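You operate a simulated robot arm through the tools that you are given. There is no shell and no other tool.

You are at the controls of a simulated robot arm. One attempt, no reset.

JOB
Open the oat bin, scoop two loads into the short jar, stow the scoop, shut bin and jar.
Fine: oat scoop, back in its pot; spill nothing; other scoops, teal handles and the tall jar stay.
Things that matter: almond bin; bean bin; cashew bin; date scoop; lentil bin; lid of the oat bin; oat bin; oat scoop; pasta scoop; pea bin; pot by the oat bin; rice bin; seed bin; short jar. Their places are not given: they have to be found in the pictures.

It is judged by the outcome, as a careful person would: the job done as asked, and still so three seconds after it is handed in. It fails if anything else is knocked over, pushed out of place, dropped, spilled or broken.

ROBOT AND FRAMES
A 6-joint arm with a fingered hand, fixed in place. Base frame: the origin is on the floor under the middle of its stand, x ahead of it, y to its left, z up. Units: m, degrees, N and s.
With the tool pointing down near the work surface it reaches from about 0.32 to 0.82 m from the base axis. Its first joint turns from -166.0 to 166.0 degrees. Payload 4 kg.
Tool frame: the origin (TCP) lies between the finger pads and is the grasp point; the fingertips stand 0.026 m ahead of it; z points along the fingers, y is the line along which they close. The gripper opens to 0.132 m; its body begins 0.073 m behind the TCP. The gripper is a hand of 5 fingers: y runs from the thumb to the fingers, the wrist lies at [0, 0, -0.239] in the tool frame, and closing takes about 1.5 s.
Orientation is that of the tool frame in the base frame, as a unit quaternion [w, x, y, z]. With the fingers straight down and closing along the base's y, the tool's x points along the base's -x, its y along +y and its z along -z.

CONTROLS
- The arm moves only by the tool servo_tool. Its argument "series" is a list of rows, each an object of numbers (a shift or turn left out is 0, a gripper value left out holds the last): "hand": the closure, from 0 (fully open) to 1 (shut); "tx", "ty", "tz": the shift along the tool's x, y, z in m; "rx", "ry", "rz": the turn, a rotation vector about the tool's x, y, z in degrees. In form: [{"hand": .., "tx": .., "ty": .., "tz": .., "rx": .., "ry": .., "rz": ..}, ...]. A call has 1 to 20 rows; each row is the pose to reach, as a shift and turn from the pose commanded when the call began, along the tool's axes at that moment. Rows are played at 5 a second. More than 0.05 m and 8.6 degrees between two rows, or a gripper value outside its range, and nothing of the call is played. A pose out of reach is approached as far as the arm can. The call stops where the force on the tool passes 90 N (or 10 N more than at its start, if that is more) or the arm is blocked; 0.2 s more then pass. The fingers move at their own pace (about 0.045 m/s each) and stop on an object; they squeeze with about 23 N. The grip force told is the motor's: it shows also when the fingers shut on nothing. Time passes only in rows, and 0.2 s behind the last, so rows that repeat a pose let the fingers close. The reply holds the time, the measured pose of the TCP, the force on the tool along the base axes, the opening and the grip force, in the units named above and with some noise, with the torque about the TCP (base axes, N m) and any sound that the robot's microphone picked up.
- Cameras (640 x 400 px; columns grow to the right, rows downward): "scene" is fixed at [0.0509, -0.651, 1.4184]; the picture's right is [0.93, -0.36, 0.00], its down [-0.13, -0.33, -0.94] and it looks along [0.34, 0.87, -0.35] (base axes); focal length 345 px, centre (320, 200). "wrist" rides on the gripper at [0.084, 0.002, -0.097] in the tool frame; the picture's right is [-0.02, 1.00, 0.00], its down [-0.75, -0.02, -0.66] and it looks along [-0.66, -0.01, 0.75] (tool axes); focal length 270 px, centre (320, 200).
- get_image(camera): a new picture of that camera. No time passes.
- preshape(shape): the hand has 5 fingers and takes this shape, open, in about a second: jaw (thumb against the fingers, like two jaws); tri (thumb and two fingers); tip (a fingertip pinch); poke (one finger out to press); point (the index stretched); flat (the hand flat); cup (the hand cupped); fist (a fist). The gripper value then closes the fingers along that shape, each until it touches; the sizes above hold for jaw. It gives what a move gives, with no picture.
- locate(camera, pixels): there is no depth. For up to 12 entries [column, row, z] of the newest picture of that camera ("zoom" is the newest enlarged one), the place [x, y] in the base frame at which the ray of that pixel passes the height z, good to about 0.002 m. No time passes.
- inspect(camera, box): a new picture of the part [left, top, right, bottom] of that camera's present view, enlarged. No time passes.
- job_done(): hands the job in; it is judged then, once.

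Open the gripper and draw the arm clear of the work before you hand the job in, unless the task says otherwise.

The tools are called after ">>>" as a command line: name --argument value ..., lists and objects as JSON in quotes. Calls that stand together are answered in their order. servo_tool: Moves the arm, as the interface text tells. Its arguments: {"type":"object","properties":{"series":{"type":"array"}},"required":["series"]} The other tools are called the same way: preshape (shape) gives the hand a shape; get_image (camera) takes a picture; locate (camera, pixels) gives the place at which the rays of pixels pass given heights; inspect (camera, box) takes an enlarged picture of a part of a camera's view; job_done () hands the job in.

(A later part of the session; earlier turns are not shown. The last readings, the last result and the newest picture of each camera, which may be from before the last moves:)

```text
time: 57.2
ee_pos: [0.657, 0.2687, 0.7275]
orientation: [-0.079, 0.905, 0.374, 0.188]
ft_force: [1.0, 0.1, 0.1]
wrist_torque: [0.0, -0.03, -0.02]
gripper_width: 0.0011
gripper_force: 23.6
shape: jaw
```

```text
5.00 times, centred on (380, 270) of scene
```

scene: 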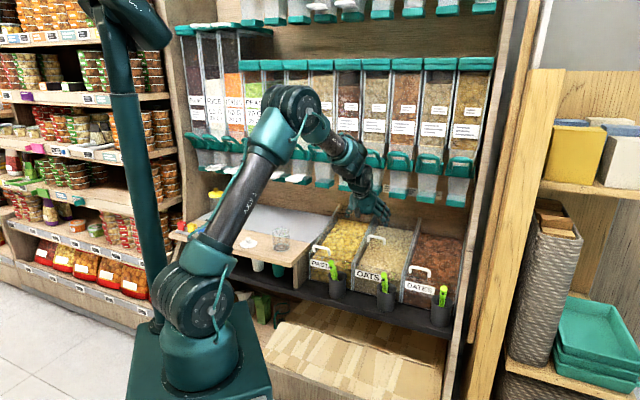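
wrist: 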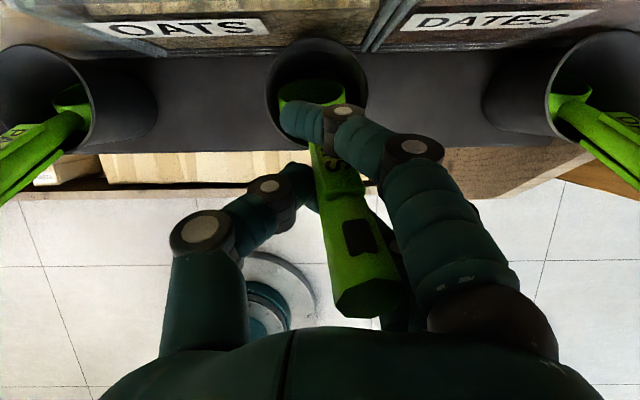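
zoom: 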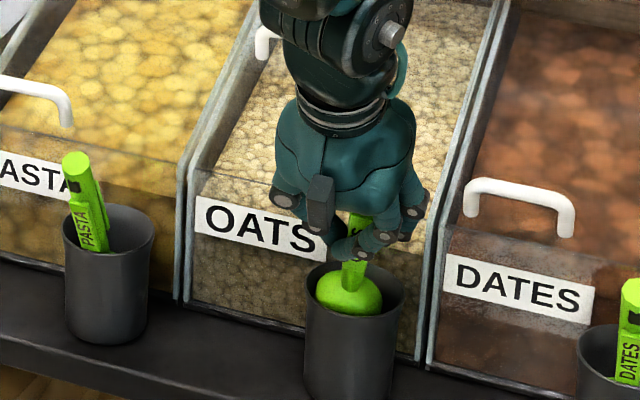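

The scoop is free of the pot bottom; its tip has swung toward the finger knuckles (wrist (372,300)). I wait a second to see whether the grip has settled.

>>> servo_tool --series '[{"hand": 1.0}, {"hand": 1.0}, {"hand": 1.0}, {"hand": 1.0}]'

>>> get_image --camera "wrist"

>>> inspect --camera "wrist" --box '[240, 60, 460, 330]'

```text
time: 58.2
ee_pos: [0.6573, 0.2678, 0.7295]
orientation: [-0.078, 0.905, 0.374, 0.189]
ft_force: [0.6, 0.4, -0.5]
wrist_torque: [-0.05, 0.01, -0.02]
gripper_width: 0.0011
gripper_force: 23.0
shape: jaw
```

```text
taken
```

wrist: 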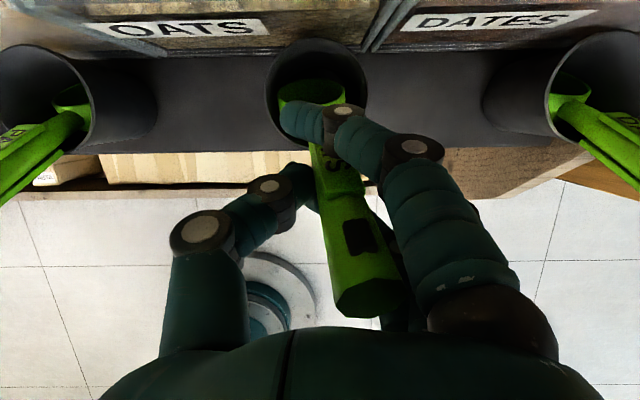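

```text
1.48 times, centred on (350, 195) of wrist
```

zoom: 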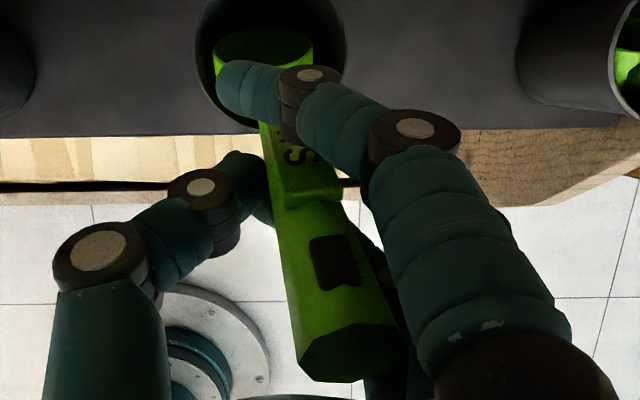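

The grip has settled (handle about 8° off the tool axis, bowl opening up/forward). I lift straight up another 11 cm so the bowl clears the pot.

>>> servo_tool --series '[{"hand": 1.0, "tx": 0.008, "tz": -0.0183}, {"tx": 0.016, "tz": -0.0366}, {"tx": 0.024, "tz": -0.055}, {"tx": 0.032, "tz": -0.0733}, {"tx": 0.04, "tz": -0.0916}, {"tx": 0.044, "tz": -0.1008}, {"tx": 0.044, "tz": -0.1008}]'

>>> get_image --camera "wrist"

>>> inspect --camera "scene" --box '[340, 200, 440, 300]'

```text
time: 59.8
ee_pos: [0.6573, 0.2688, 0.8388]
orientation: [-0.078, 0.905, 0.374, 0.188]
ft_force: [0.3, -0.3, -0.4]
wrist_torque: [0.0, 0.04, 0.0]
gripper_width: 0.0006
gripper_force: 23.6
shape: jaw
```

```text
taken
```

wrist: 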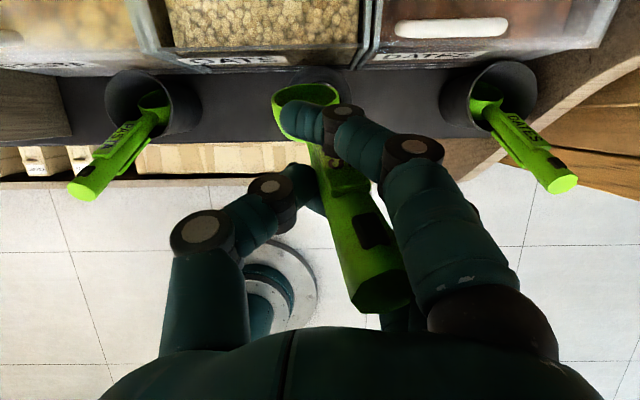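

```text
4.00 times, centred on (390, 250) of scene
```

zoom: 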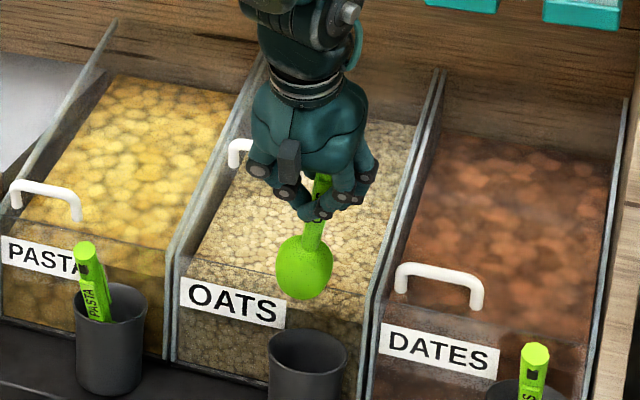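

The scoop is out cleanly (bowl at wrist (305,100), scene zoom (304,272)). I carry it over the open bin: pitch to 40°, bowl centre near w 0.80, z 0.76, u 0.215.

>>> servo_tool --series '[{"hand": 1.0, "tx": 0.012, "ty": -0.015, "tz": -0.0275, "ry": 4}, {"tx": 0.0323, "ty": -0.03, "tz": -0.0241, "ry": 8}, {"tx": 0.0486, "ty": -0.042, "tz": -0.0115, "ry": 12}, {"tx": 0.0648, "ty": -0.053, "tz": 0.0065, "ry": 16.4}, {"tx": 0.0648, "ty": -0.053, "tz": 0.0065, "ry": 16.4}]'

>>> get_image --camera "wrist"

>>> inspect --camera "scene" --box '[330, 190, 450, 290]'

```text
time: 61.0
ee_pos: [0.6654, 0.3492, 0.8581]
orientation: [-0.132, 0.869, 0.359, 0.315]
ft_force: [0.0, -0.1, -0.5]
wrist_torque: [0.01, 0.0, 0.01]
gripper_width: 0.0011
gripper_force: 22.8
shape: jaw
```

```text
taken
```

wrist: 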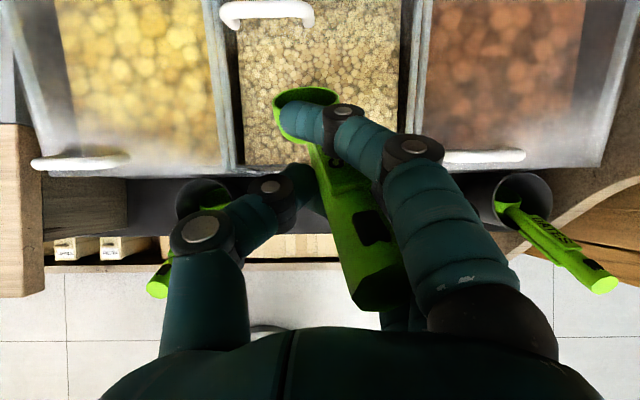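

```text
4.00 times, centred on (390, 240) of scene
```

zoom: 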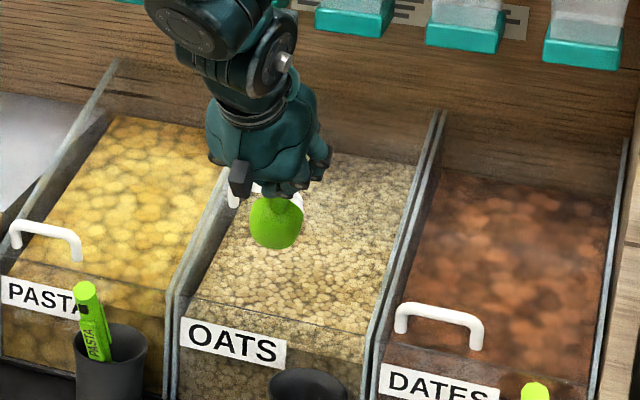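

The bowl hangs over the open oats (bowl at wrist (305,100), opening rows 30–165). I dip the bowl tip-first about 4 cm into the oats, staying clear of the front panel.

>>> servo_tool --series '[{"hand": 1.0, "tx": -0.016, "tz": 0.0188}, {"tx": -0.0321, "tz": 0.0375}, {"tx": -0.038, "tz": 0.052}, {"tx": -0.0437, "tz": 0.0668}, {"tx": -0.048, "tz": 0.074, "ry": 0.6}, {"tx": -0.0524, "tz": 0.081, "ry": 1.2}, {"tx": -0.058, "tz": 0.088, "ry": 2.2}, {"tx": -0.0636, "tz": 0.0952, "ry": 3.2}]'

>>> get_image --camera "wrist"

>>> inspect --camera "scene" --box '[330, 190, 450, 290]'

```text
time: 62.8
ee_pos: [0.6714, 0.3595, 0.745]
orientation: [-0.142, 0.859, 0.355, 0.34]
ft_force: [-0.6, 0.2, 0.2]
wrist_torque: [-0.01, 0.01, -0.02]
gripper_width: 0.0011
gripper_force: 23.5
shape: jaw
```

```text
taken
```

wrist: 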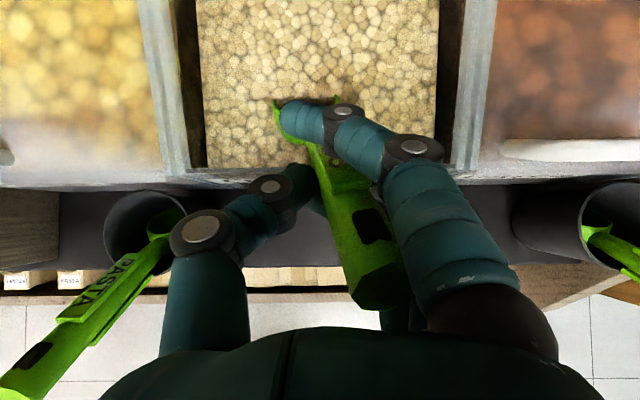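

```text
4.00 times, centred on (390, 240) of scene
```

zoom: 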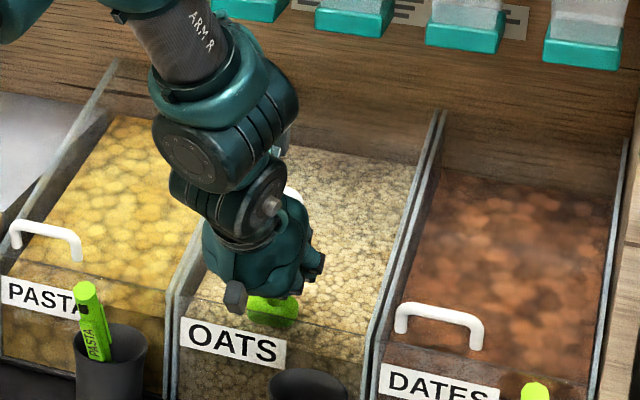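

No resistance; the bowl tip is under the oat surface. I continue: push forward slightly and pitch up to 72° to gather a load.

>>> servo_tool --series '[{"hand": 1.0, "tx": -0.0038, "tz": 0.0055, "ry": 2.5}, {"tx": -0.0076, "tz": 0.0111, "ry": 5}, {"tx": -0.0092, "tz": 0.0097, "ry": 8}, {"tx": -0.0109, "tz": 0.0082, "ry": 11}, {"tx": -0.0158, "tz": 0.0066, "ry": 14}, {"tx": -0.0207, "tz": 0.005, "ry": 17}, {"tx": -0.0241, "tz": 0.001, "ry": 20}, {"tx": -0.0275, "tz": -0.0029, "ry": 23}, {"tx": -0.03, "tz": -0.0068, "ry": 26}, {"tx": -0.0324, "tz": -0.0108, "ry": 29}]'

>>> get_image --camera "wrist"

>>> inspect --camera "scene" --box '[330, 190, 450, 290]'

```text
time: 65.0
ee_pos: [0.6495, 0.3361, 0.7314]
orientation: [-0.225, 0.747, 0.308, 0.544]
ft_force: [-0.4, -0.3, 0.8]
wrist_torque: [-0.05, 0.03, 0.01]
gripper_width: 0.001
gripper_force: 22.8
shape: jaw
```

```text
taken
```

wrist: 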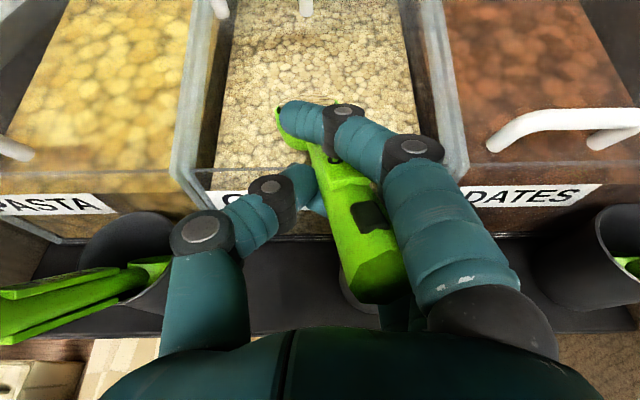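

```text
4.00 times, centred on (390, 240) of scene
```

zoom: 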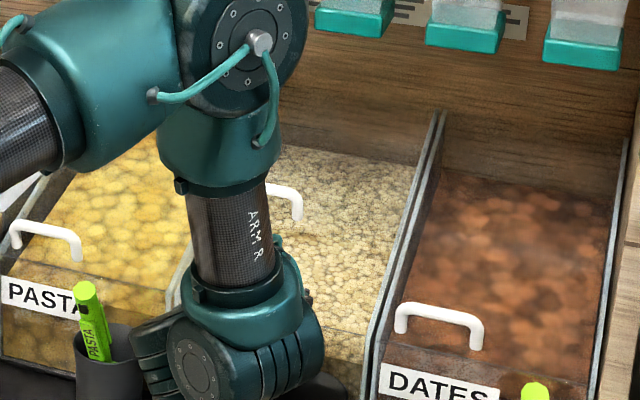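

The bowl rim is coming up through the oats (wrist (300,105)). I continue pitching up to level and lifting.

>>> servo_tool --series '[{"hand": 1.0, "tx": 0.0025, "tz": -0.007, "ry": 3}, {"tx": 0.0056, "tz": -0.0085, "ry": 6}, {"tx": 0.008, "tz": -0.0108, "ry": 9}, {"tx": 0.0118, "tz": -0.0148, "ry": 12}, {"tx": 0.017, "tz": -0.018, "ry": 14}, {"tx": 0.0225, "tz": -0.021, "ry": 16}, {"tx": 0.03, "tz": -0.024, "ry": 16}, {"tx": 0.04, "tz": -0.028, "ry": 16}, {"tx": 0.055, "tz": -0.033, "ry": 16}, {"tx": 0.055, "tz": -0.033, "ry": 16}]'

>>> get_image --camera "wrist"

>>> get_image --camera "scene"

```text
time: 67.2
ee_pos: [0.6609, 0.3351, 0.7997]
orientation: [-0.266, 0.666, 0.275, 0.64]
ft_force: [-0.2, 0.5, -0.3]
wrist_torque: [-0.05, 0.04, 0.02]
gripper_width: 0.0008
gripper_force: 23.7
shape: jaw
out of reach, approached as far as the arm can: row 5, 6, 7, 8, 9, 10
```

```text
taken
```

wrist: 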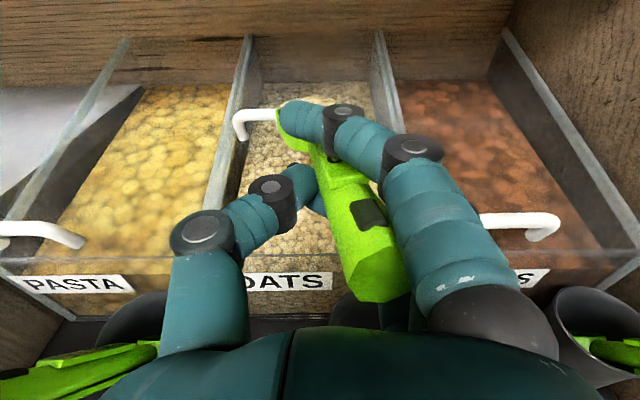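

```text
taken
```

scene: 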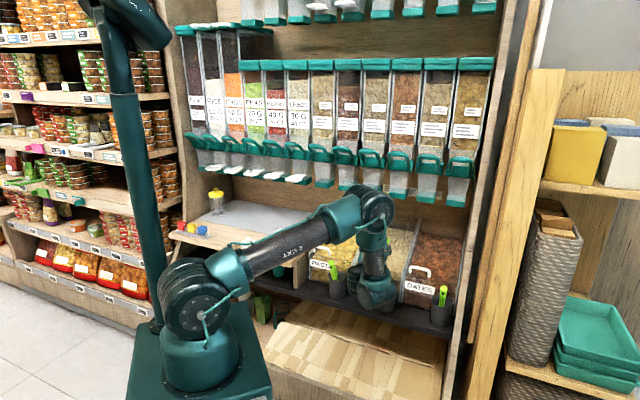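

The arm could not quite reach the last commanded positions but the scoop is now level (≈88°) above the bin. I zoom in to see the bowl's load.

>>> inspect --camera "wrist" --box '[230, 70, 390, 190]'

>>> inspect --camera "scene" --box '[330, 190, 450, 310]'

```text
3.33 times, centred on (310, 130) of wrist
```

zoom: 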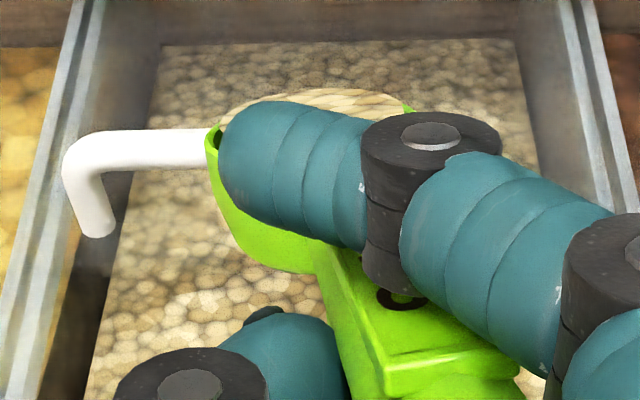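

```text
3.33 times, centred on (390, 250) of scene
```

zoom: 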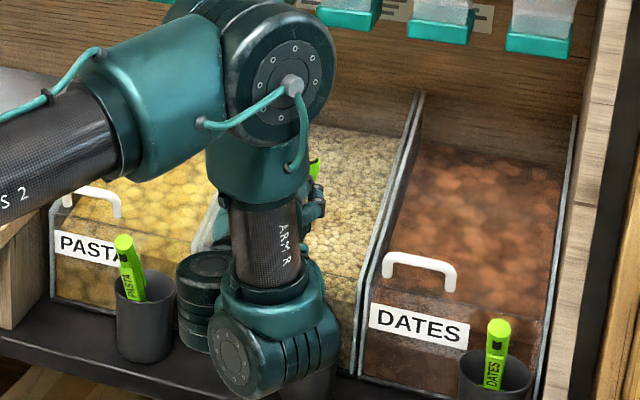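

A mound of oats fills the bowl (zoom (320,100)). I test how the commanded pose behaves by rising 3 cm and moving 2 cm forward, and level the slight left roll by 5°.

>>> servo_tool --series '[{"hand": 1.0, "tx": 0.015, "tz": 0.01, "rz": 2.5}, {"tx": 0.03, "tz": 0.02, "rz": 5}, {"tx": 0.03, "tz": 0.02, "rz": 5}]'

>>> inspect --camera "wrist" --box '[230, 70, 390, 190]'

```text
time: 68.0
ee_pos: [0.6748, 0.3499, 0.8309]
orientation: [-0.295, 0.675, 0.245, 0.63]
ft_force: [0.2, -0.2, -0.3]
wrist_torque: [-0.05, 0.0, 0.06]
gripper_width: 0.0008
gripper_force: 22.7
shape: jaw
```

```text
3.33 times, centred on (310, 130) of wrist
```

zoom: 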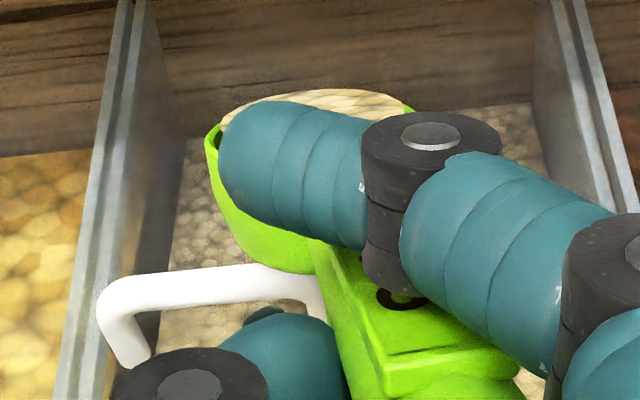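

The load sits well in the bowl and moves are relative to the reached pose. I rise to z≈0.88 and start swinging the heading left toward the jar, keeping the scoop level — first half of the way.

>>> servo_tool --series '[{"hand": 1.0, "tx": 0.025, "ty": -0.0022, "tz": -0.0008}, {"tx": 0.0498, "ty": -0.0045, "tz": -0.0016}, {"tx": 0.0461, "ty": -0.0426, "tz": -0.0121, "rx": 7.587, "ry": -0.682, "rz": -0.236}, {"tx": 0.0423, "ty": -0.0807, "tz": -0.0226, "rx": 15.17, "ry": -1.365, "rz": -0.473}, {"tx": 0.0386, "ty": -0.1187, "tz": -0.0331, "rx": 22.76, "ry": -2.047, "rz": -0.709}, {"tx": 0.0348, "ty": -0.1568, "tz": -0.0436, "rx": 30.35, "ry": -2.73, "rz": -0.946}, {"tx": 0.0348, "ty": -0.1568, "tz": -0.0436, "rx": 30.35, "ry": -2.73, "rz": -0.946}]'

>>> get_image --camera "wrist"

>>> get_image --camera "scene"

```text
time: 69.6
ee_pos: [0.5384, 0.4283, 0.8821]
orientation: [-0.448, 0.59, 0.416, 0.527]
ft_force: [0.7, 0.6, 0.2]
wrist_torque: [-0.03, 0.04, 0.0]
gripper_width: 0.001
gripper_force: 23.1
shape: jaw
```

```text
taken
```

wrist: 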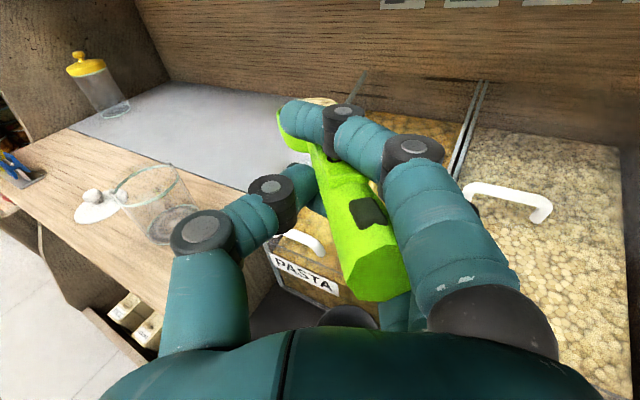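

```text
taken
```

scene: 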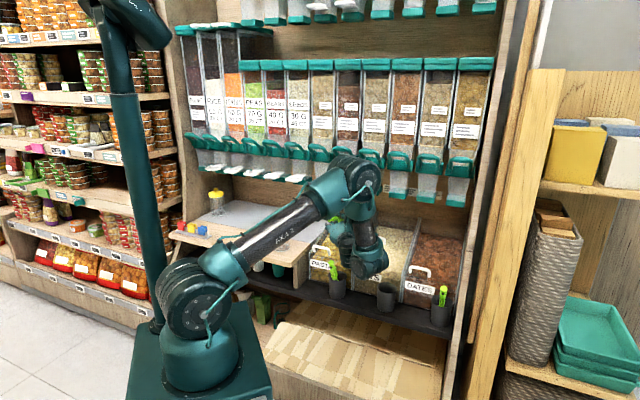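

Halfway, level and clear; the jar is in view at wrist (155,200). I zoom to refine the jar's position before going over it.

>>> inspect --camera "wrist" --box '[60, 140, 220, 260]'

>>> inspect --camera "scene" --box '[230, 210, 310, 270]'

```text
3.33 times, centred on (140, 200) of wrist
```

zoom: 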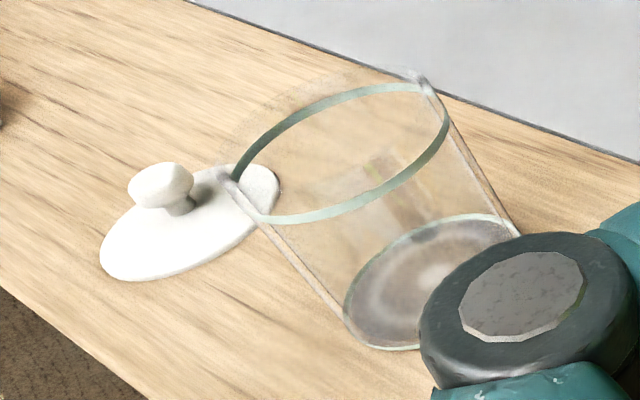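

```text
6.67 times, centred on (270, 240) of scene
```

zoom: 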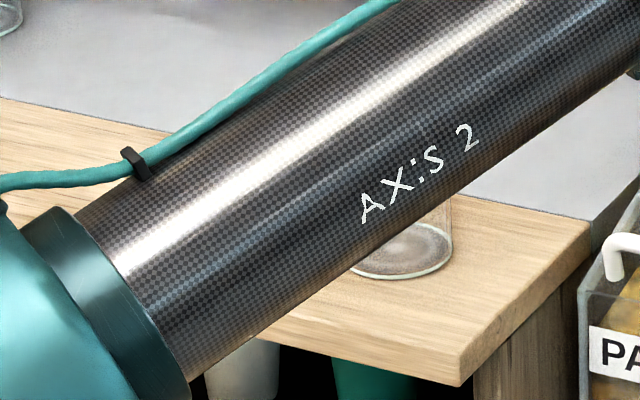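

I locate the jar rim centre (146,182) and base centre (173.6,224.6), and lid points, at likely heights.

>>> locate --camera "wrist" --pixels '[[146, 182, 0.78], [146, 182, 0.79], [146, 182, 0.8], [173.6, 224.6, 0.71], [173.6, 224.6, 0.72], [97, 207, 0.715], [91.5, 197, 0.735], [111.0, 191.0, 0.79], [177.5, 170.0, 0.79]]'

```text
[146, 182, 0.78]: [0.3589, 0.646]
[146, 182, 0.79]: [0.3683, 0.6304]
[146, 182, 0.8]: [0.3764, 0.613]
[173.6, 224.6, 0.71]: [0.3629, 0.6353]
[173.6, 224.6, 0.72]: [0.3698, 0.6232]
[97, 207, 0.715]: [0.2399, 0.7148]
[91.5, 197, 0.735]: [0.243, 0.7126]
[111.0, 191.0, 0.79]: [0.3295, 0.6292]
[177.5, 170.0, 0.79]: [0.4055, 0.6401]
```

Jar axis ≈ (0.366,0.630), rim z≈0.79. I continue the swing to heading 106°, bringing the bowl over the jar at z≈0.88.

>>> servo_tool --series '[{"hand": 1.0, "tx": -0.0026, "ty": -0.0343, "tz": 0.0129, "rx": 7.56, "ry": -0.686, "rz": -0.322}, {"tx": -0.0052, "ty": -0.0686, "tz": 0.0259, "rx": 15.12, "ry": -1.371, "rz": -0.645}, {"tx": -0.0077, "ty": -0.1029, "tz": 0.0388, "rx": 22.68, "ry": -2.057, "rz": -0.967}, {"tx": -0.0103, "ty": -0.1372, "tz": 0.0517, "rx": 30.24, "ry": -2.742, "rz": -1.289}, {"tx": -0.0103, "ty": -0.1372, "tz": 0.0517, "rx": 30.24, "ry": -2.742, "rz": -1.289}]'

>>> get_image --camera "wrist"

>>> get_image --camera "scene"

```text
time: 70.8
ee_pos: [0.4174, 0.5257, 0.8819]
orientation: [-0.559, 0.468, 0.563, 0.39]
ft_force: [-0.2, -1.2, -0.7]
wrist_torque: [-0.02, 0.0, 0.0]
gripper_width: 0.0009
gripper_force: 22.9
shape: jaw
out of reach, approached as far as the arm can: row 1, 2, 3, 4, 5
```

```text
taken
```

wrist: 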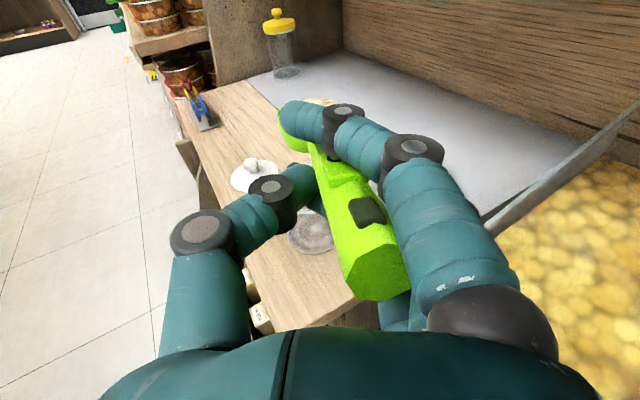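

```text
taken
```

scene: 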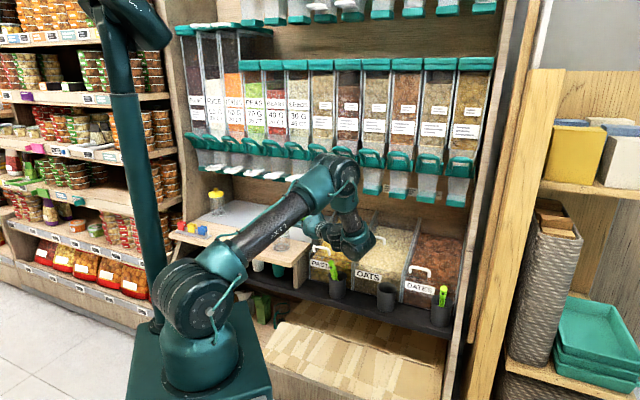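

Very close: bowl centre now ≈ (0.376,0.648), jar (0.366,0.630) — about 1.5 cm too far along the heading. I pitch down 6° and draw back 1.5 cm to centre it.

>>> servo_tool --series '[{"hand": 1.0, "tx": -0.008, "ty": -0.0015, "tz": -0.006, "ry": -3}, {"tx": -0.0161, "ty": -0.0029, "tz": -0.0118, "ry": -6}, {"tx": -0.0161, "ty": -0.0029, "tz": -0.0118, "ry": -6}]'

>>> inspect --camera "wrist" --box '[220, 70, 380, 260]'

>>> inspect --camera "scene" --box '[230, 190, 370, 290]'

```text
time: 71.6
ee_pos: [0.4185, 0.5114, 0.8675]
orientation: [-0.542, 0.478, 0.584, 0.371]
ft_force: [0.8, 0.5, 0.1]
wrist_torque: [-0.06, -0.01, 0.0]
gripper_width: 0.0007
gripper_force: 23.2
shape: jaw
```

```text
2.11 times, centred on (300, 165) of wrist
```

zoom: 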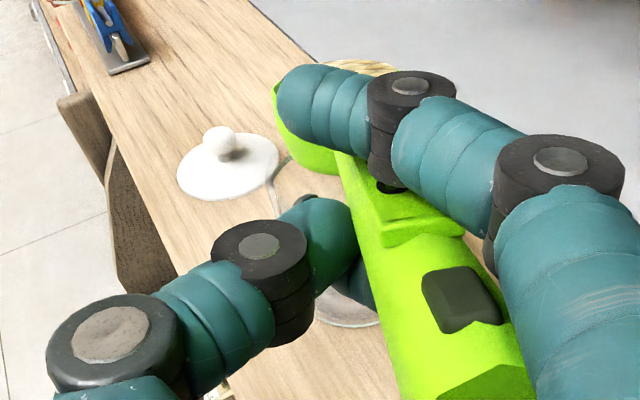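

```text
4.00 times, centred on (300, 240) of scene
```

zoom: 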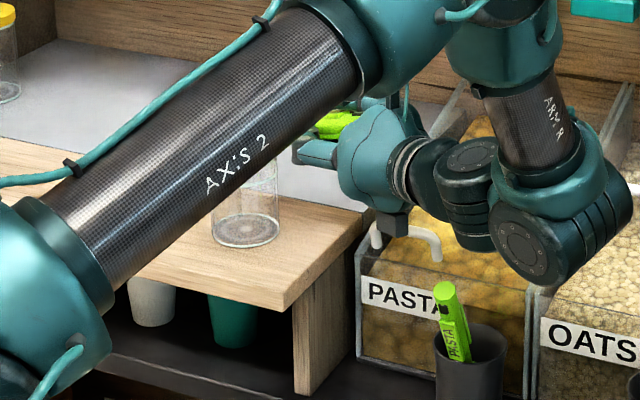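

The bowl is centred over the jar (≈(0.374,0.632) vs jar (0.366,0.630)). I lower 3.5 cm so the bowl bottom reaches the jar mouth.

>>> servo_tool --series '[{"hand": 1.0, "tx": -0.0115, "ty": 0.001, "tz": 0.0016}, {"tx": -0.023, "ty": 0.002, "tz": 0.0033}, {"tx": -0.0346, "ty": 0.003, "tz": 0.0049}, {"tx": -0.0346, "ty": 0.003, "tz": 0.0049}]'

>>> get_image --camera "wrist"

>>> get_image --camera "scene"

```text
time: 72.6
ee_pos: [0.4156, 0.512, 0.8317]
orientation: [-0.542, 0.478, 0.584, 0.371]
ft_force: [0.2, -0.2, 0.5]
wrist_torque: [0.08, 0.01, 0.03]
gripper_width: 0.0011
gripper_force: 23.6
shape: jaw
```

```text
taken
```

wrist: 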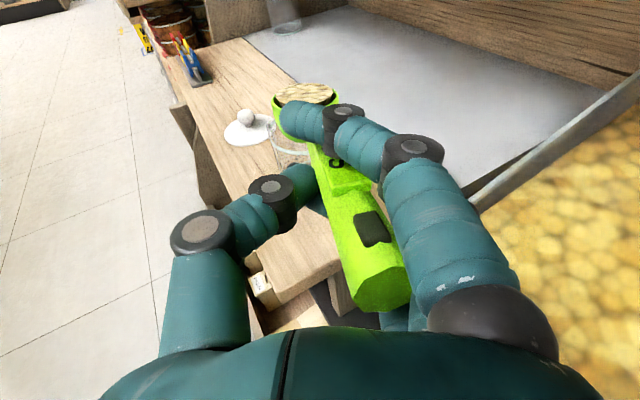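

```text
taken
```

scene: 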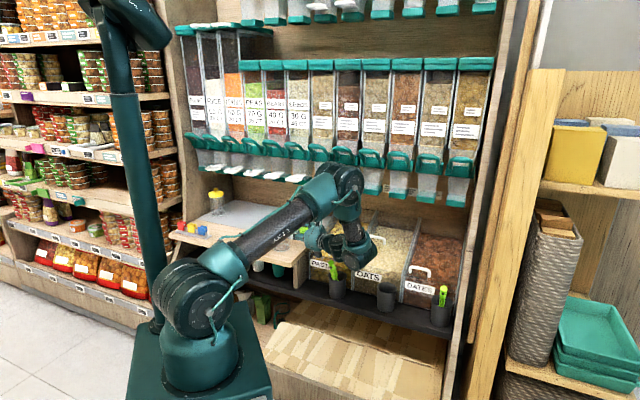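

The bowl's rim now appears higher in the wrist view (272–338, 82–105) than before — it may be touching the jar. I zoom in.

>>> inspect --camera "wrist" --box '[230, 60, 390, 220]'

>>> inspect --camera "scene" --box '[250, 190, 370, 270]'

```text
2.50 times, centred on (310, 140) of wrist
```

zoom: 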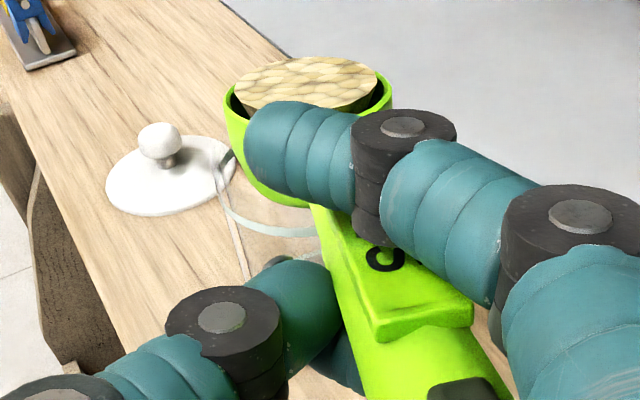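

```text
5.00 times, centred on (310, 230) of scene
```

zoom: 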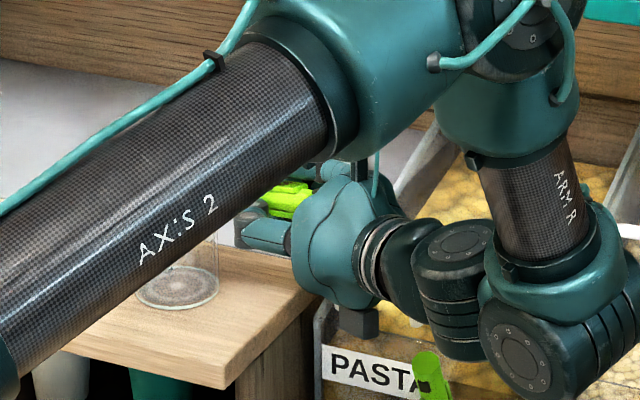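

The bowl is nicely full and level, but it pitched up slightly in the grip from touching the jar rim. I raise 1.5 cm to unload and re-check.

>>> servo_tool --series '[{"hand": 1.0, "tx": 0.0074, "ty": -0.0006, "tz": -0.001}, {"tx": 0.0148, "ty": -0.0013, "tz": -0.0021}, {"tx": 0.0148, "ty": -0.0013, "tz": -0.0021}]'

>>> inspect --camera "wrist" --box '[230, 60, 390, 220]'

```text
time: 73.4
ee_pos: [0.4156, 0.5113, 0.8453]
orientation: [-0.541, 0.478, 0.583, 0.371]
ft_force: [0.1, -0.8, -0.9]
wrist_torque: [-0.03, -0.01, 0.02]
gripper_width: 0.0008
gripper_force: 23.0
shape: jaw
```

```text
2.50 times, centred on (310, 140) of wrist
```

zoom: 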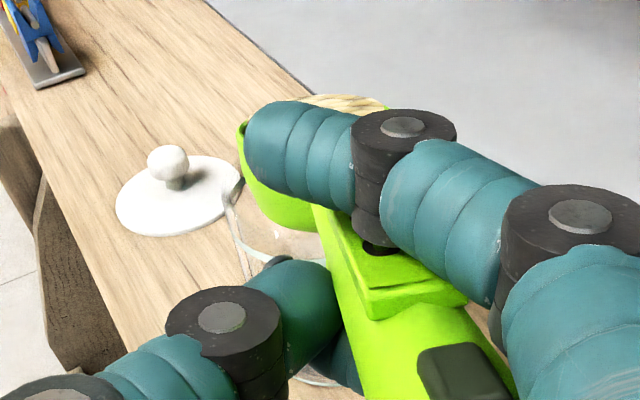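

After raising, the scoop settled back with its load; jar rim and bowl are centred within a few mm. I centre the tool axis over the jar and roll the scoop to the left by 130° to pour.

>>> servo_tool --series '[{"hand": 1.0, "tx": 0.005, "ty": -0.007, "rz": -6.5}, {"tx": 0.005, "ty": -0.007, "rz": -13}, {"tx": 0.005, "ty": -0.007, "rz": -19.5}, {"tx": 0.005, "ty": -0.007, "rz": -26}, {"tx": 0.005, "ty": -0.007, "rz": -32.5}, {"tx": 0.005, "ty": -0.007, "rz": -39}, {"tx": 0.005, "ty": -0.007, "rz": -45.5}, {"tx": 0.005, "ty": -0.007, "rz": -52}, {"tx": 0.005, "ty": -0.007, "rz": -58.5}, {"tx": 0.005, "ty": -0.007, "rz": -65}, {"tx": 0.005, "ty": -0.007, "rz": -71.5}, {"tx": 0.005, "ty": -0.007, "rz": -78}, {"tx": 0.005, "ty": -0.007, "rz": -84.5}, {"tx": 0.005, "ty": -0.007, "rz": -91}, {"tx": 0.005, "ty": -0.007, "rz": -97.5}, {"tx": 0.005, "ty": -0.007, "rz": -104}, {"tx": 0.005, "ty": -0.007, "rz": -110.5}, {"tx": 0.005, "ty": -0.007, "rz": -117}, {"tx": 0.005, "ty": -0.007, "rz": -123.5}, {"tx": 0.005, "ty": -0.007, "rz": -130}]'

>>> get_image --camera "wrist"

>>> get_image --camera "scene"

```text
time: 77.6
ee_pos: [0.4103, 0.5107, 0.8516]
orientation: [0.107, -0.328, 0.679, 0.648]
ft_force: [-0.3, 0.5, 0.0]
wrist_torque: [-0.02, -0.03, -0.02]
gripper_width: 0.0009
gripper_force: 22.9
shape: jaw
```

```text
taken
```

wrist: 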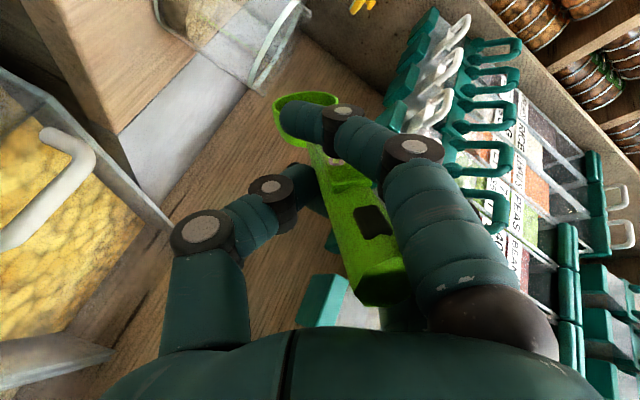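

```text
taken
```

scene: 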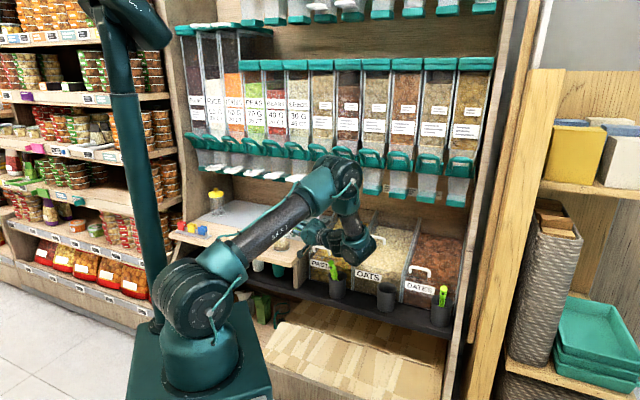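

The bowl is upside down and looks empty (wrist (305,100)). I check the jar and surroundings in close-ups.

>>> inspect --camera "wrist" --box '[120, 0, 380, 160]'

>>> inspect --camera "scene" --box '[230, 200, 350, 280]'

```text
2.46 times, centred on (250, 80) of wrist
```

zoom: 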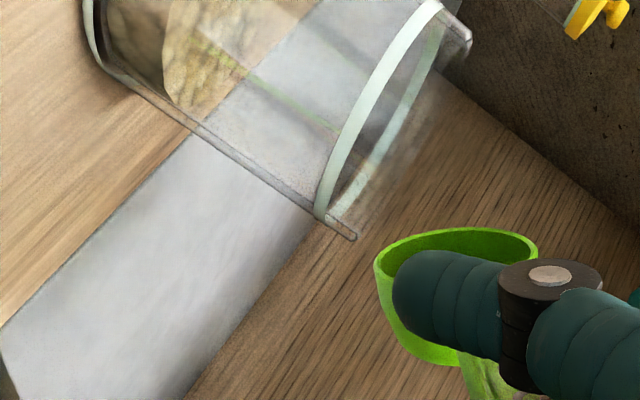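

```text
5.00 times, centred on (290, 240) of scene
```

zoom: 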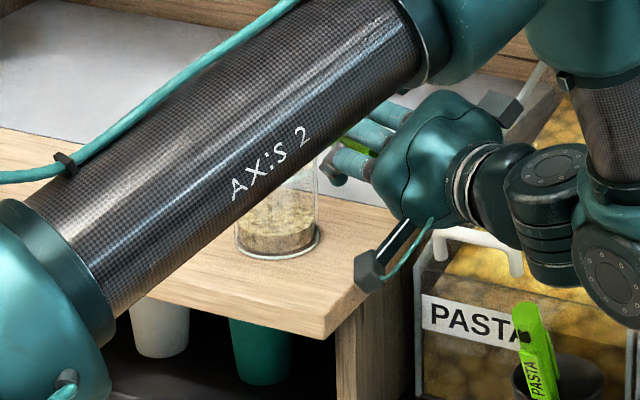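

Oats now lie in the jar (scene zoom (280,222)) and the bowl is empty with nothing spilled in sight. I raise 4 cm and roll the scoop back.

>>> servo_tool --series '[{"hand": 1.0, "tx": -0.0114, "ty": 0.0162, "tz": -0.0027}, {"tx": -0.0228, "ty": 0.0324, "tz": -0.0055}, {"tx": -0.0228, "ty": 0.0324, "tz": -0.0055, "rz": 8}, {"tx": -0.0228, "ty": 0.0324, "tz": -0.0055, "rz": 16}, {"tx": -0.0228, "ty": 0.0324, "tz": -0.0055, "rz": 24}, {"tx": -0.0228, "ty": 0.0324, "tz": -0.0055, "rz": 32}, {"tx": -0.0228, "ty": 0.0324, "tz": -0.0055, "rz": 40}, {"tx": -0.0228, "ty": 0.0324, "tz": -0.0055, "rz": 48}, {"tx": -0.0228, "ty": 0.0324, "tz": -0.0055, "rz": 56}, {"tx": -0.0228, "ty": 0.0324, "tz": -0.0055, "rz": 64}, {"tx": -0.0228, "ty": 0.0324, "tz": -0.0055, "rz": 72}, {"tx": -0.0228, "ty": 0.0324, "tz": -0.0055, "rz": 80}, {"tx": -0.0228, "ty": 0.0324, "tz": -0.0055, "rz": 88}, {"tx": -0.0228, "ty": 0.0324, "tz": -0.0055, "rz": 96}, {"tx": -0.0228, "ty": 0.0324, "tz": -0.0055, "rz": 104}, {"tx": -0.0228, "ty": 0.0324, "tz": -0.0055, "rz": 112}, {"tx": -0.0228, "ty": 0.0324, "tz": -0.0055, "rz": 120}, {"tx": -0.0228, "ty": 0.0324, "tz": -0.0055, "rz": 128}, {"tx": -0.0228, "ty": 0.0324, "tz": -0.0055, "rz": 130}]'

>>> get_image --camera "wrist"

>>> inspect --camera "scene" --box '[230, 200, 350, 280]'

```text
time: 81.6
ee_pos: [0.4107, 0.511, 0.8942]
orientation: [-0.542, 0.478, 0.583, 0.371]
ft_force: [-0.6, 0.4, 0.2]
wrist_torque: [0.01, 0.01, 0.0]
gripper_width: 0.001
gripper_force: 23.2
shape: jaw
```

```text
taken
```

wrist: 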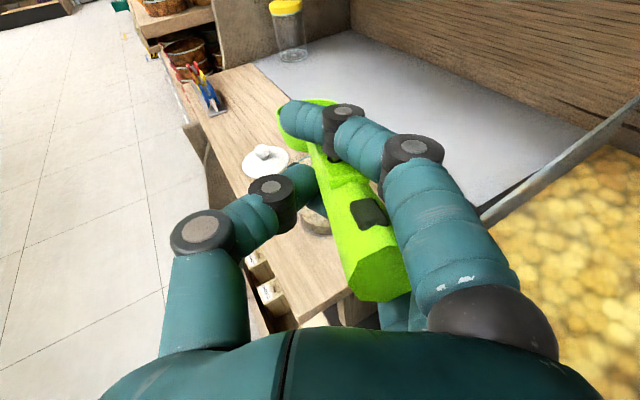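

```text
5.00 times, centred on (290, 240) of scene
```

zoom: 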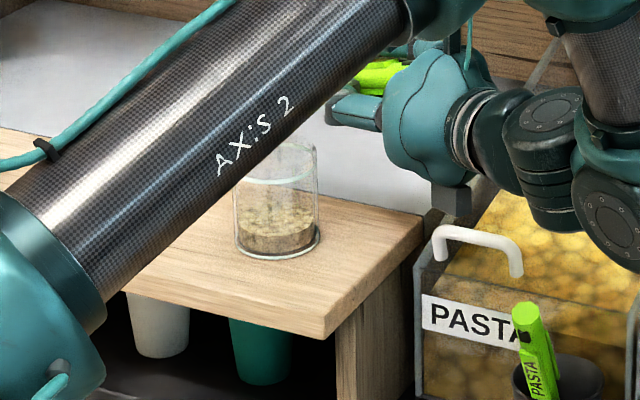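

The jar holds the first load, counter clean. I swing back to the bin with the empty scoop along the reverse path.

>>> servo_tool --series '[{"hand": 1.0, "tx": -0.0017, "ty": 0.0263, "tz": -0.0283, "rx": -7.57, "ry": 0.65, "rz": 1.065}, {"tx": -0.0035, "ty": 0.0526, "tz": -0.0567, "rx": -15.14, "ry": 1.3, "rz": 2.13}, {"tx": -0.0052, "ty": 0.0789, "tz": -0.085, "rx": -22.7, "ry": 1.95, "rz": 3.195}, {"tx": -0.0069, "ty": 0.1053, "tz": -0.1134, "rx": -30.27, "ry": 2.605, "rz": 4.26}, {"tx": -0.0086, "ty": 0.1316, "tz": -0.1417, "rx": -37.84, "ry": 3.256, "rz": 5.325}, {"tx": -0.0104, "ty": 0.1579, "tz": -0.17, "rx": -45.4, "ry": 3.91, "rz": 6.39}, {"tx": -0.0121, "ty": 0.1842, "tz": -0.1984, "rx": -52.97, "ry": 4.56, "rz": 7.455}, {"tx": -0.0138, "ty": 0.2105, "tz": -0.2267, "rx": -60.54, "ry": 5.21, "rz": 8.52}, {"tx": -0.0138, "ty": 0.2105, "tz": -0.2267, "rx": -60.54, "ry": 5.21, "rz": 8.52}]'

>>> servo_tool --series '[{"hand": 1.0, "rz": -2.5}, {"rz": -5}]'

>>> get_image --camera "wrist"

>>> get_image --camera "scene"

```text
time: 83.6
ee_pos: [0.6776, 0.3478, 0.8928]
orientation: [-0.278, 0.708, 0.258, 0.596]
ft_force: [-1.4, -0.1, 0.5]
wrist_torque: [-0.02, 0.03, -0.01]
gripper_width: 0.0008
gripper_force: 23.2
shape: jaw
```

```text
time: 84.2
ee_pos: [0.6776, 0.3483, 0.8908]
orientation: [-0.251, 0.696, 0.289, 0.607]
ft_force: [0.1, -0.1, -0.5]
wrist_torque: [-0.01, 0.03, 0.0]
gripper_width: 0.0009
gripper_force: 22.9
shape: jaw
```

```text
taken
```

wrist: 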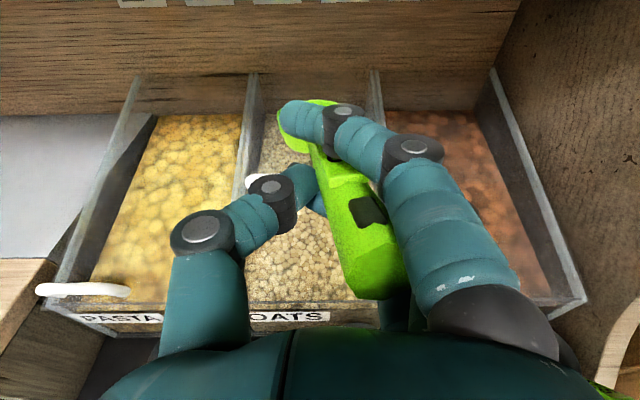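

```text
taken
```

scene: 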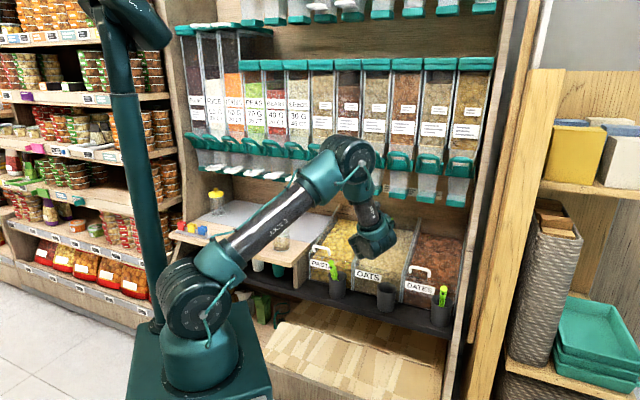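

Back over the bin with the roll removed. I pitch the scoop down to 40° at the same start point as before.

>>> servo_tool --series '[{"hand": 1.0, "tx": -0.0056, "ty": -0.0015, "tz": -0.0006, "ry": -7}, {"tx": -0.0112, "ty": -0.003, "tz": -0.0011, "ry": -14}, {"tx": -0.0168, "ty": -0.0046, "tz": -0.0017, "ry": -21}, {"tx": -0.0223, "ty": -0.0062, "tz": -0.0023, "ry": -28}, {"tx": -0.0279, "ty": -0.0078, "tz": -0.0028, "ry": -35}, {"tx": -0.0335, "ty": -0.0093, "tz": -0.0034, "ry": -42.2}, {"tx": -0.0335, "ty": -0.0093, "tz": -0.0034, "ry": -42.2}]'

>>> get_image --camera "wrist"

```text
time: 85.8
ee_pos: [0.6622, 0.3518, 0.86]
orientation: [-0.13, 0.869, 0.36, 0.314]
ft_force: [-0.2, -0.4, 0.0]
wrist_torque: [0.0, 0.05, -0.04]
gripper_width: 0.0011
gripper_force: 23.5
shape: jaw
```

```text
taken
```

wrist: 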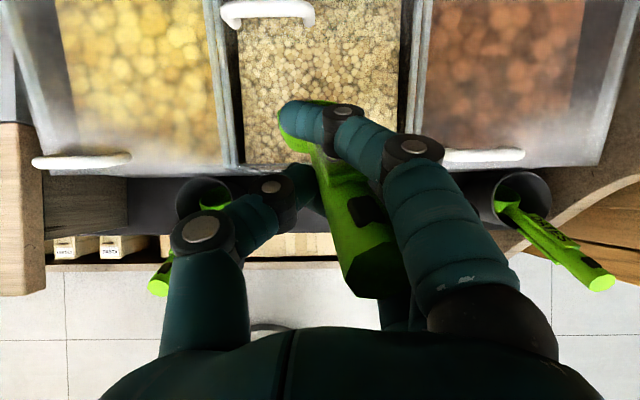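

Same start pose as the first time. I repeat the dip.

>>> servo_tool --series '[{"hand": 1.0, "tx": -0.016, "tz": 0.0188}, {"tx": -0.0321, "tz": 0.0375}, {"tx": -0.038, "tz": 0.052}, {"tx": -0.0437, "tz": 0.0668}, {"tx": -0.048, "tz": 0.074, "ry": 0.6}, {"tx": -0.0524, "tz": 0.081, "ry": 1.2}, {"tx": -0.058, "tz": 0.088, "ry": 2.2}, {"tx": -0.0636, "tz": 0.0952, "ry": 3.2}]'

>>> servo_tool --series '[{"hand": 1.0, "tx": -0.0038, "tz": 0.0055, "ry": 2.5}, {"tx": -0.0076, "tz": 0.0111, "ry": 5}, {"tx": -0.0092, "tz": 0.0097, "ry": 8}, {"tx": -0.0109, "tz": 0.0082, "ry": 11}, {"tx": -0.0158, "tz": 0.0066, "ry": 14}, {"tx": -0.0207, "tz": 0.005, "ry": 17}, {"tx": -0.0241, "tz": 0.001, "ry": 20}, {"tx": -0.0275, "tz": -0.0029, "ry": 23}, {"tx": -0.03, "tz": -0.0068, "ry": 26}, {"tx": -0.0324, "tz": -0.0108, "ry": 29}]'

>>> get_image --camera "wrist"

```text
time: 87.6
ee_pos: [0.6723, 0.3578, 0.7461]
orientation: [-0.141, 0.859, 0.356, 0.339]
ft_force: [0.8, 0.0, -0.4]
wrist_torque: [0.03, 0.02, -0.03]
gripper_width: 0.0012
gripper_force: 22.8
shape: jaw
```

```text
time: 89.8
ee_pos: [0.6499, 0.337, 0.7321]
orientation: [-0.226, 0.747, 0.31, 0.544]
ft_force: [0.0, 0.7, -0.7]
wrist_torque: [-0.04, 0.02, 0.0]
gripper_width: 0.0008
gripper_force: 22.8
shape: jaw
```

```text
taken
```

wrist: 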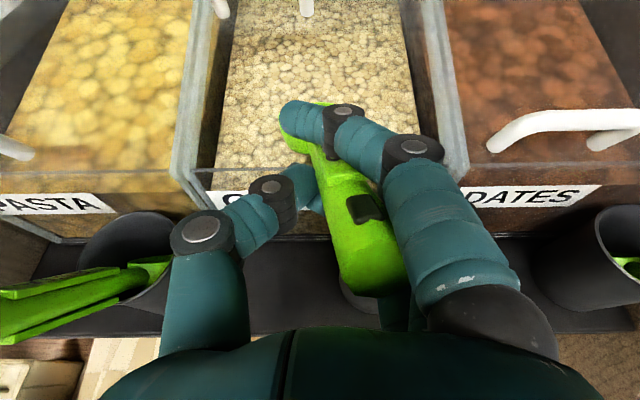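

I look closely at the scoop in the hand before lifting.

>>> inspect --camera "wrist" --box '[240, 70, 440, 310]'

```text
1.67 times, centred on (340, 190) of wrist
```

zoom: 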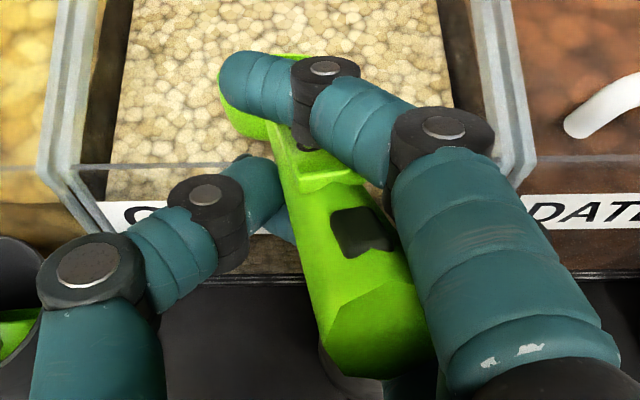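

The scoop seems to have turned a little in the grip. I continue with the lift to level, staying over the bin, and then judge its attitude.

>>> servo_tool --series '[{"hand": 1.0, "tx": 0.0025, "tz": -0.007, "ry": 3}, {"tx": 0.0056, "tz": -0.0085, "ry": 6}, {"tx": 0.008, "tz": -0.0108, "ry": 9}, {"tx": 0.0118, "tz": -0.0148, "ry": 12}, {"tx": 0.017, "tz": -0.016, "ry": 14}, {"tx": 0.0225, "tz": -0.016, "ry": 16}, {"tx": 0.03, "tz": -0.016, "ry": 17}, {"tx": 0.04, "tz": -0.016, "ry": 18}, {"tx": 0.055, "tz": -0.016, "ry": 18}, {"tx": 0.055, "tz": -0.016, "ry": 18}]'

>>> get_image --camera "wrist"

>>> inspect --camera "wrist" --box '[240, 70, 440, 310]'

```text
time: 92.0
ee_pos: [0.6714, 0.3476, 0.7929]
orientation: [-0.27, 0.655, 0.272, 0.652]
ft_force: [0.3, -0.4, -0.9]
wrist_torque: [-0.04, 0.09, 0.0]
gripper_width: 0.0008
gripper_force: 22.8
shape: jaw
out of reach, approached as far as the arm can: row 5, 6, 7, 8, 9, 10
```

```text
taken
```

wrist: 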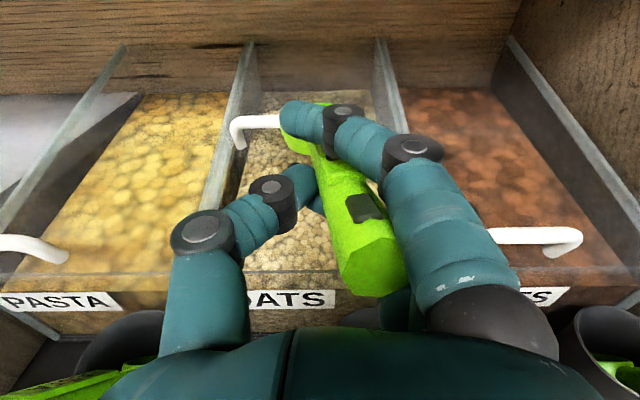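

```text
1.67 times, centred on (340, 190) of wrist
```

zoom: 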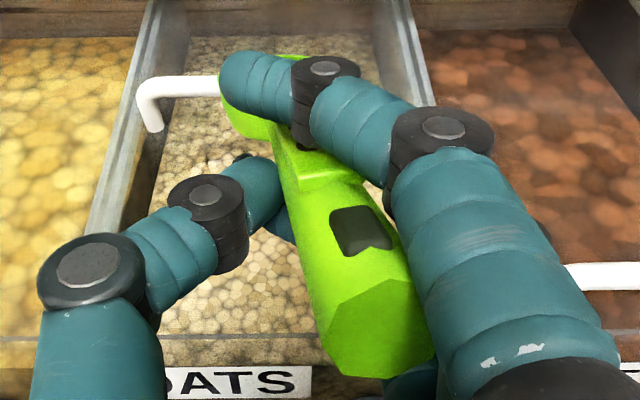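

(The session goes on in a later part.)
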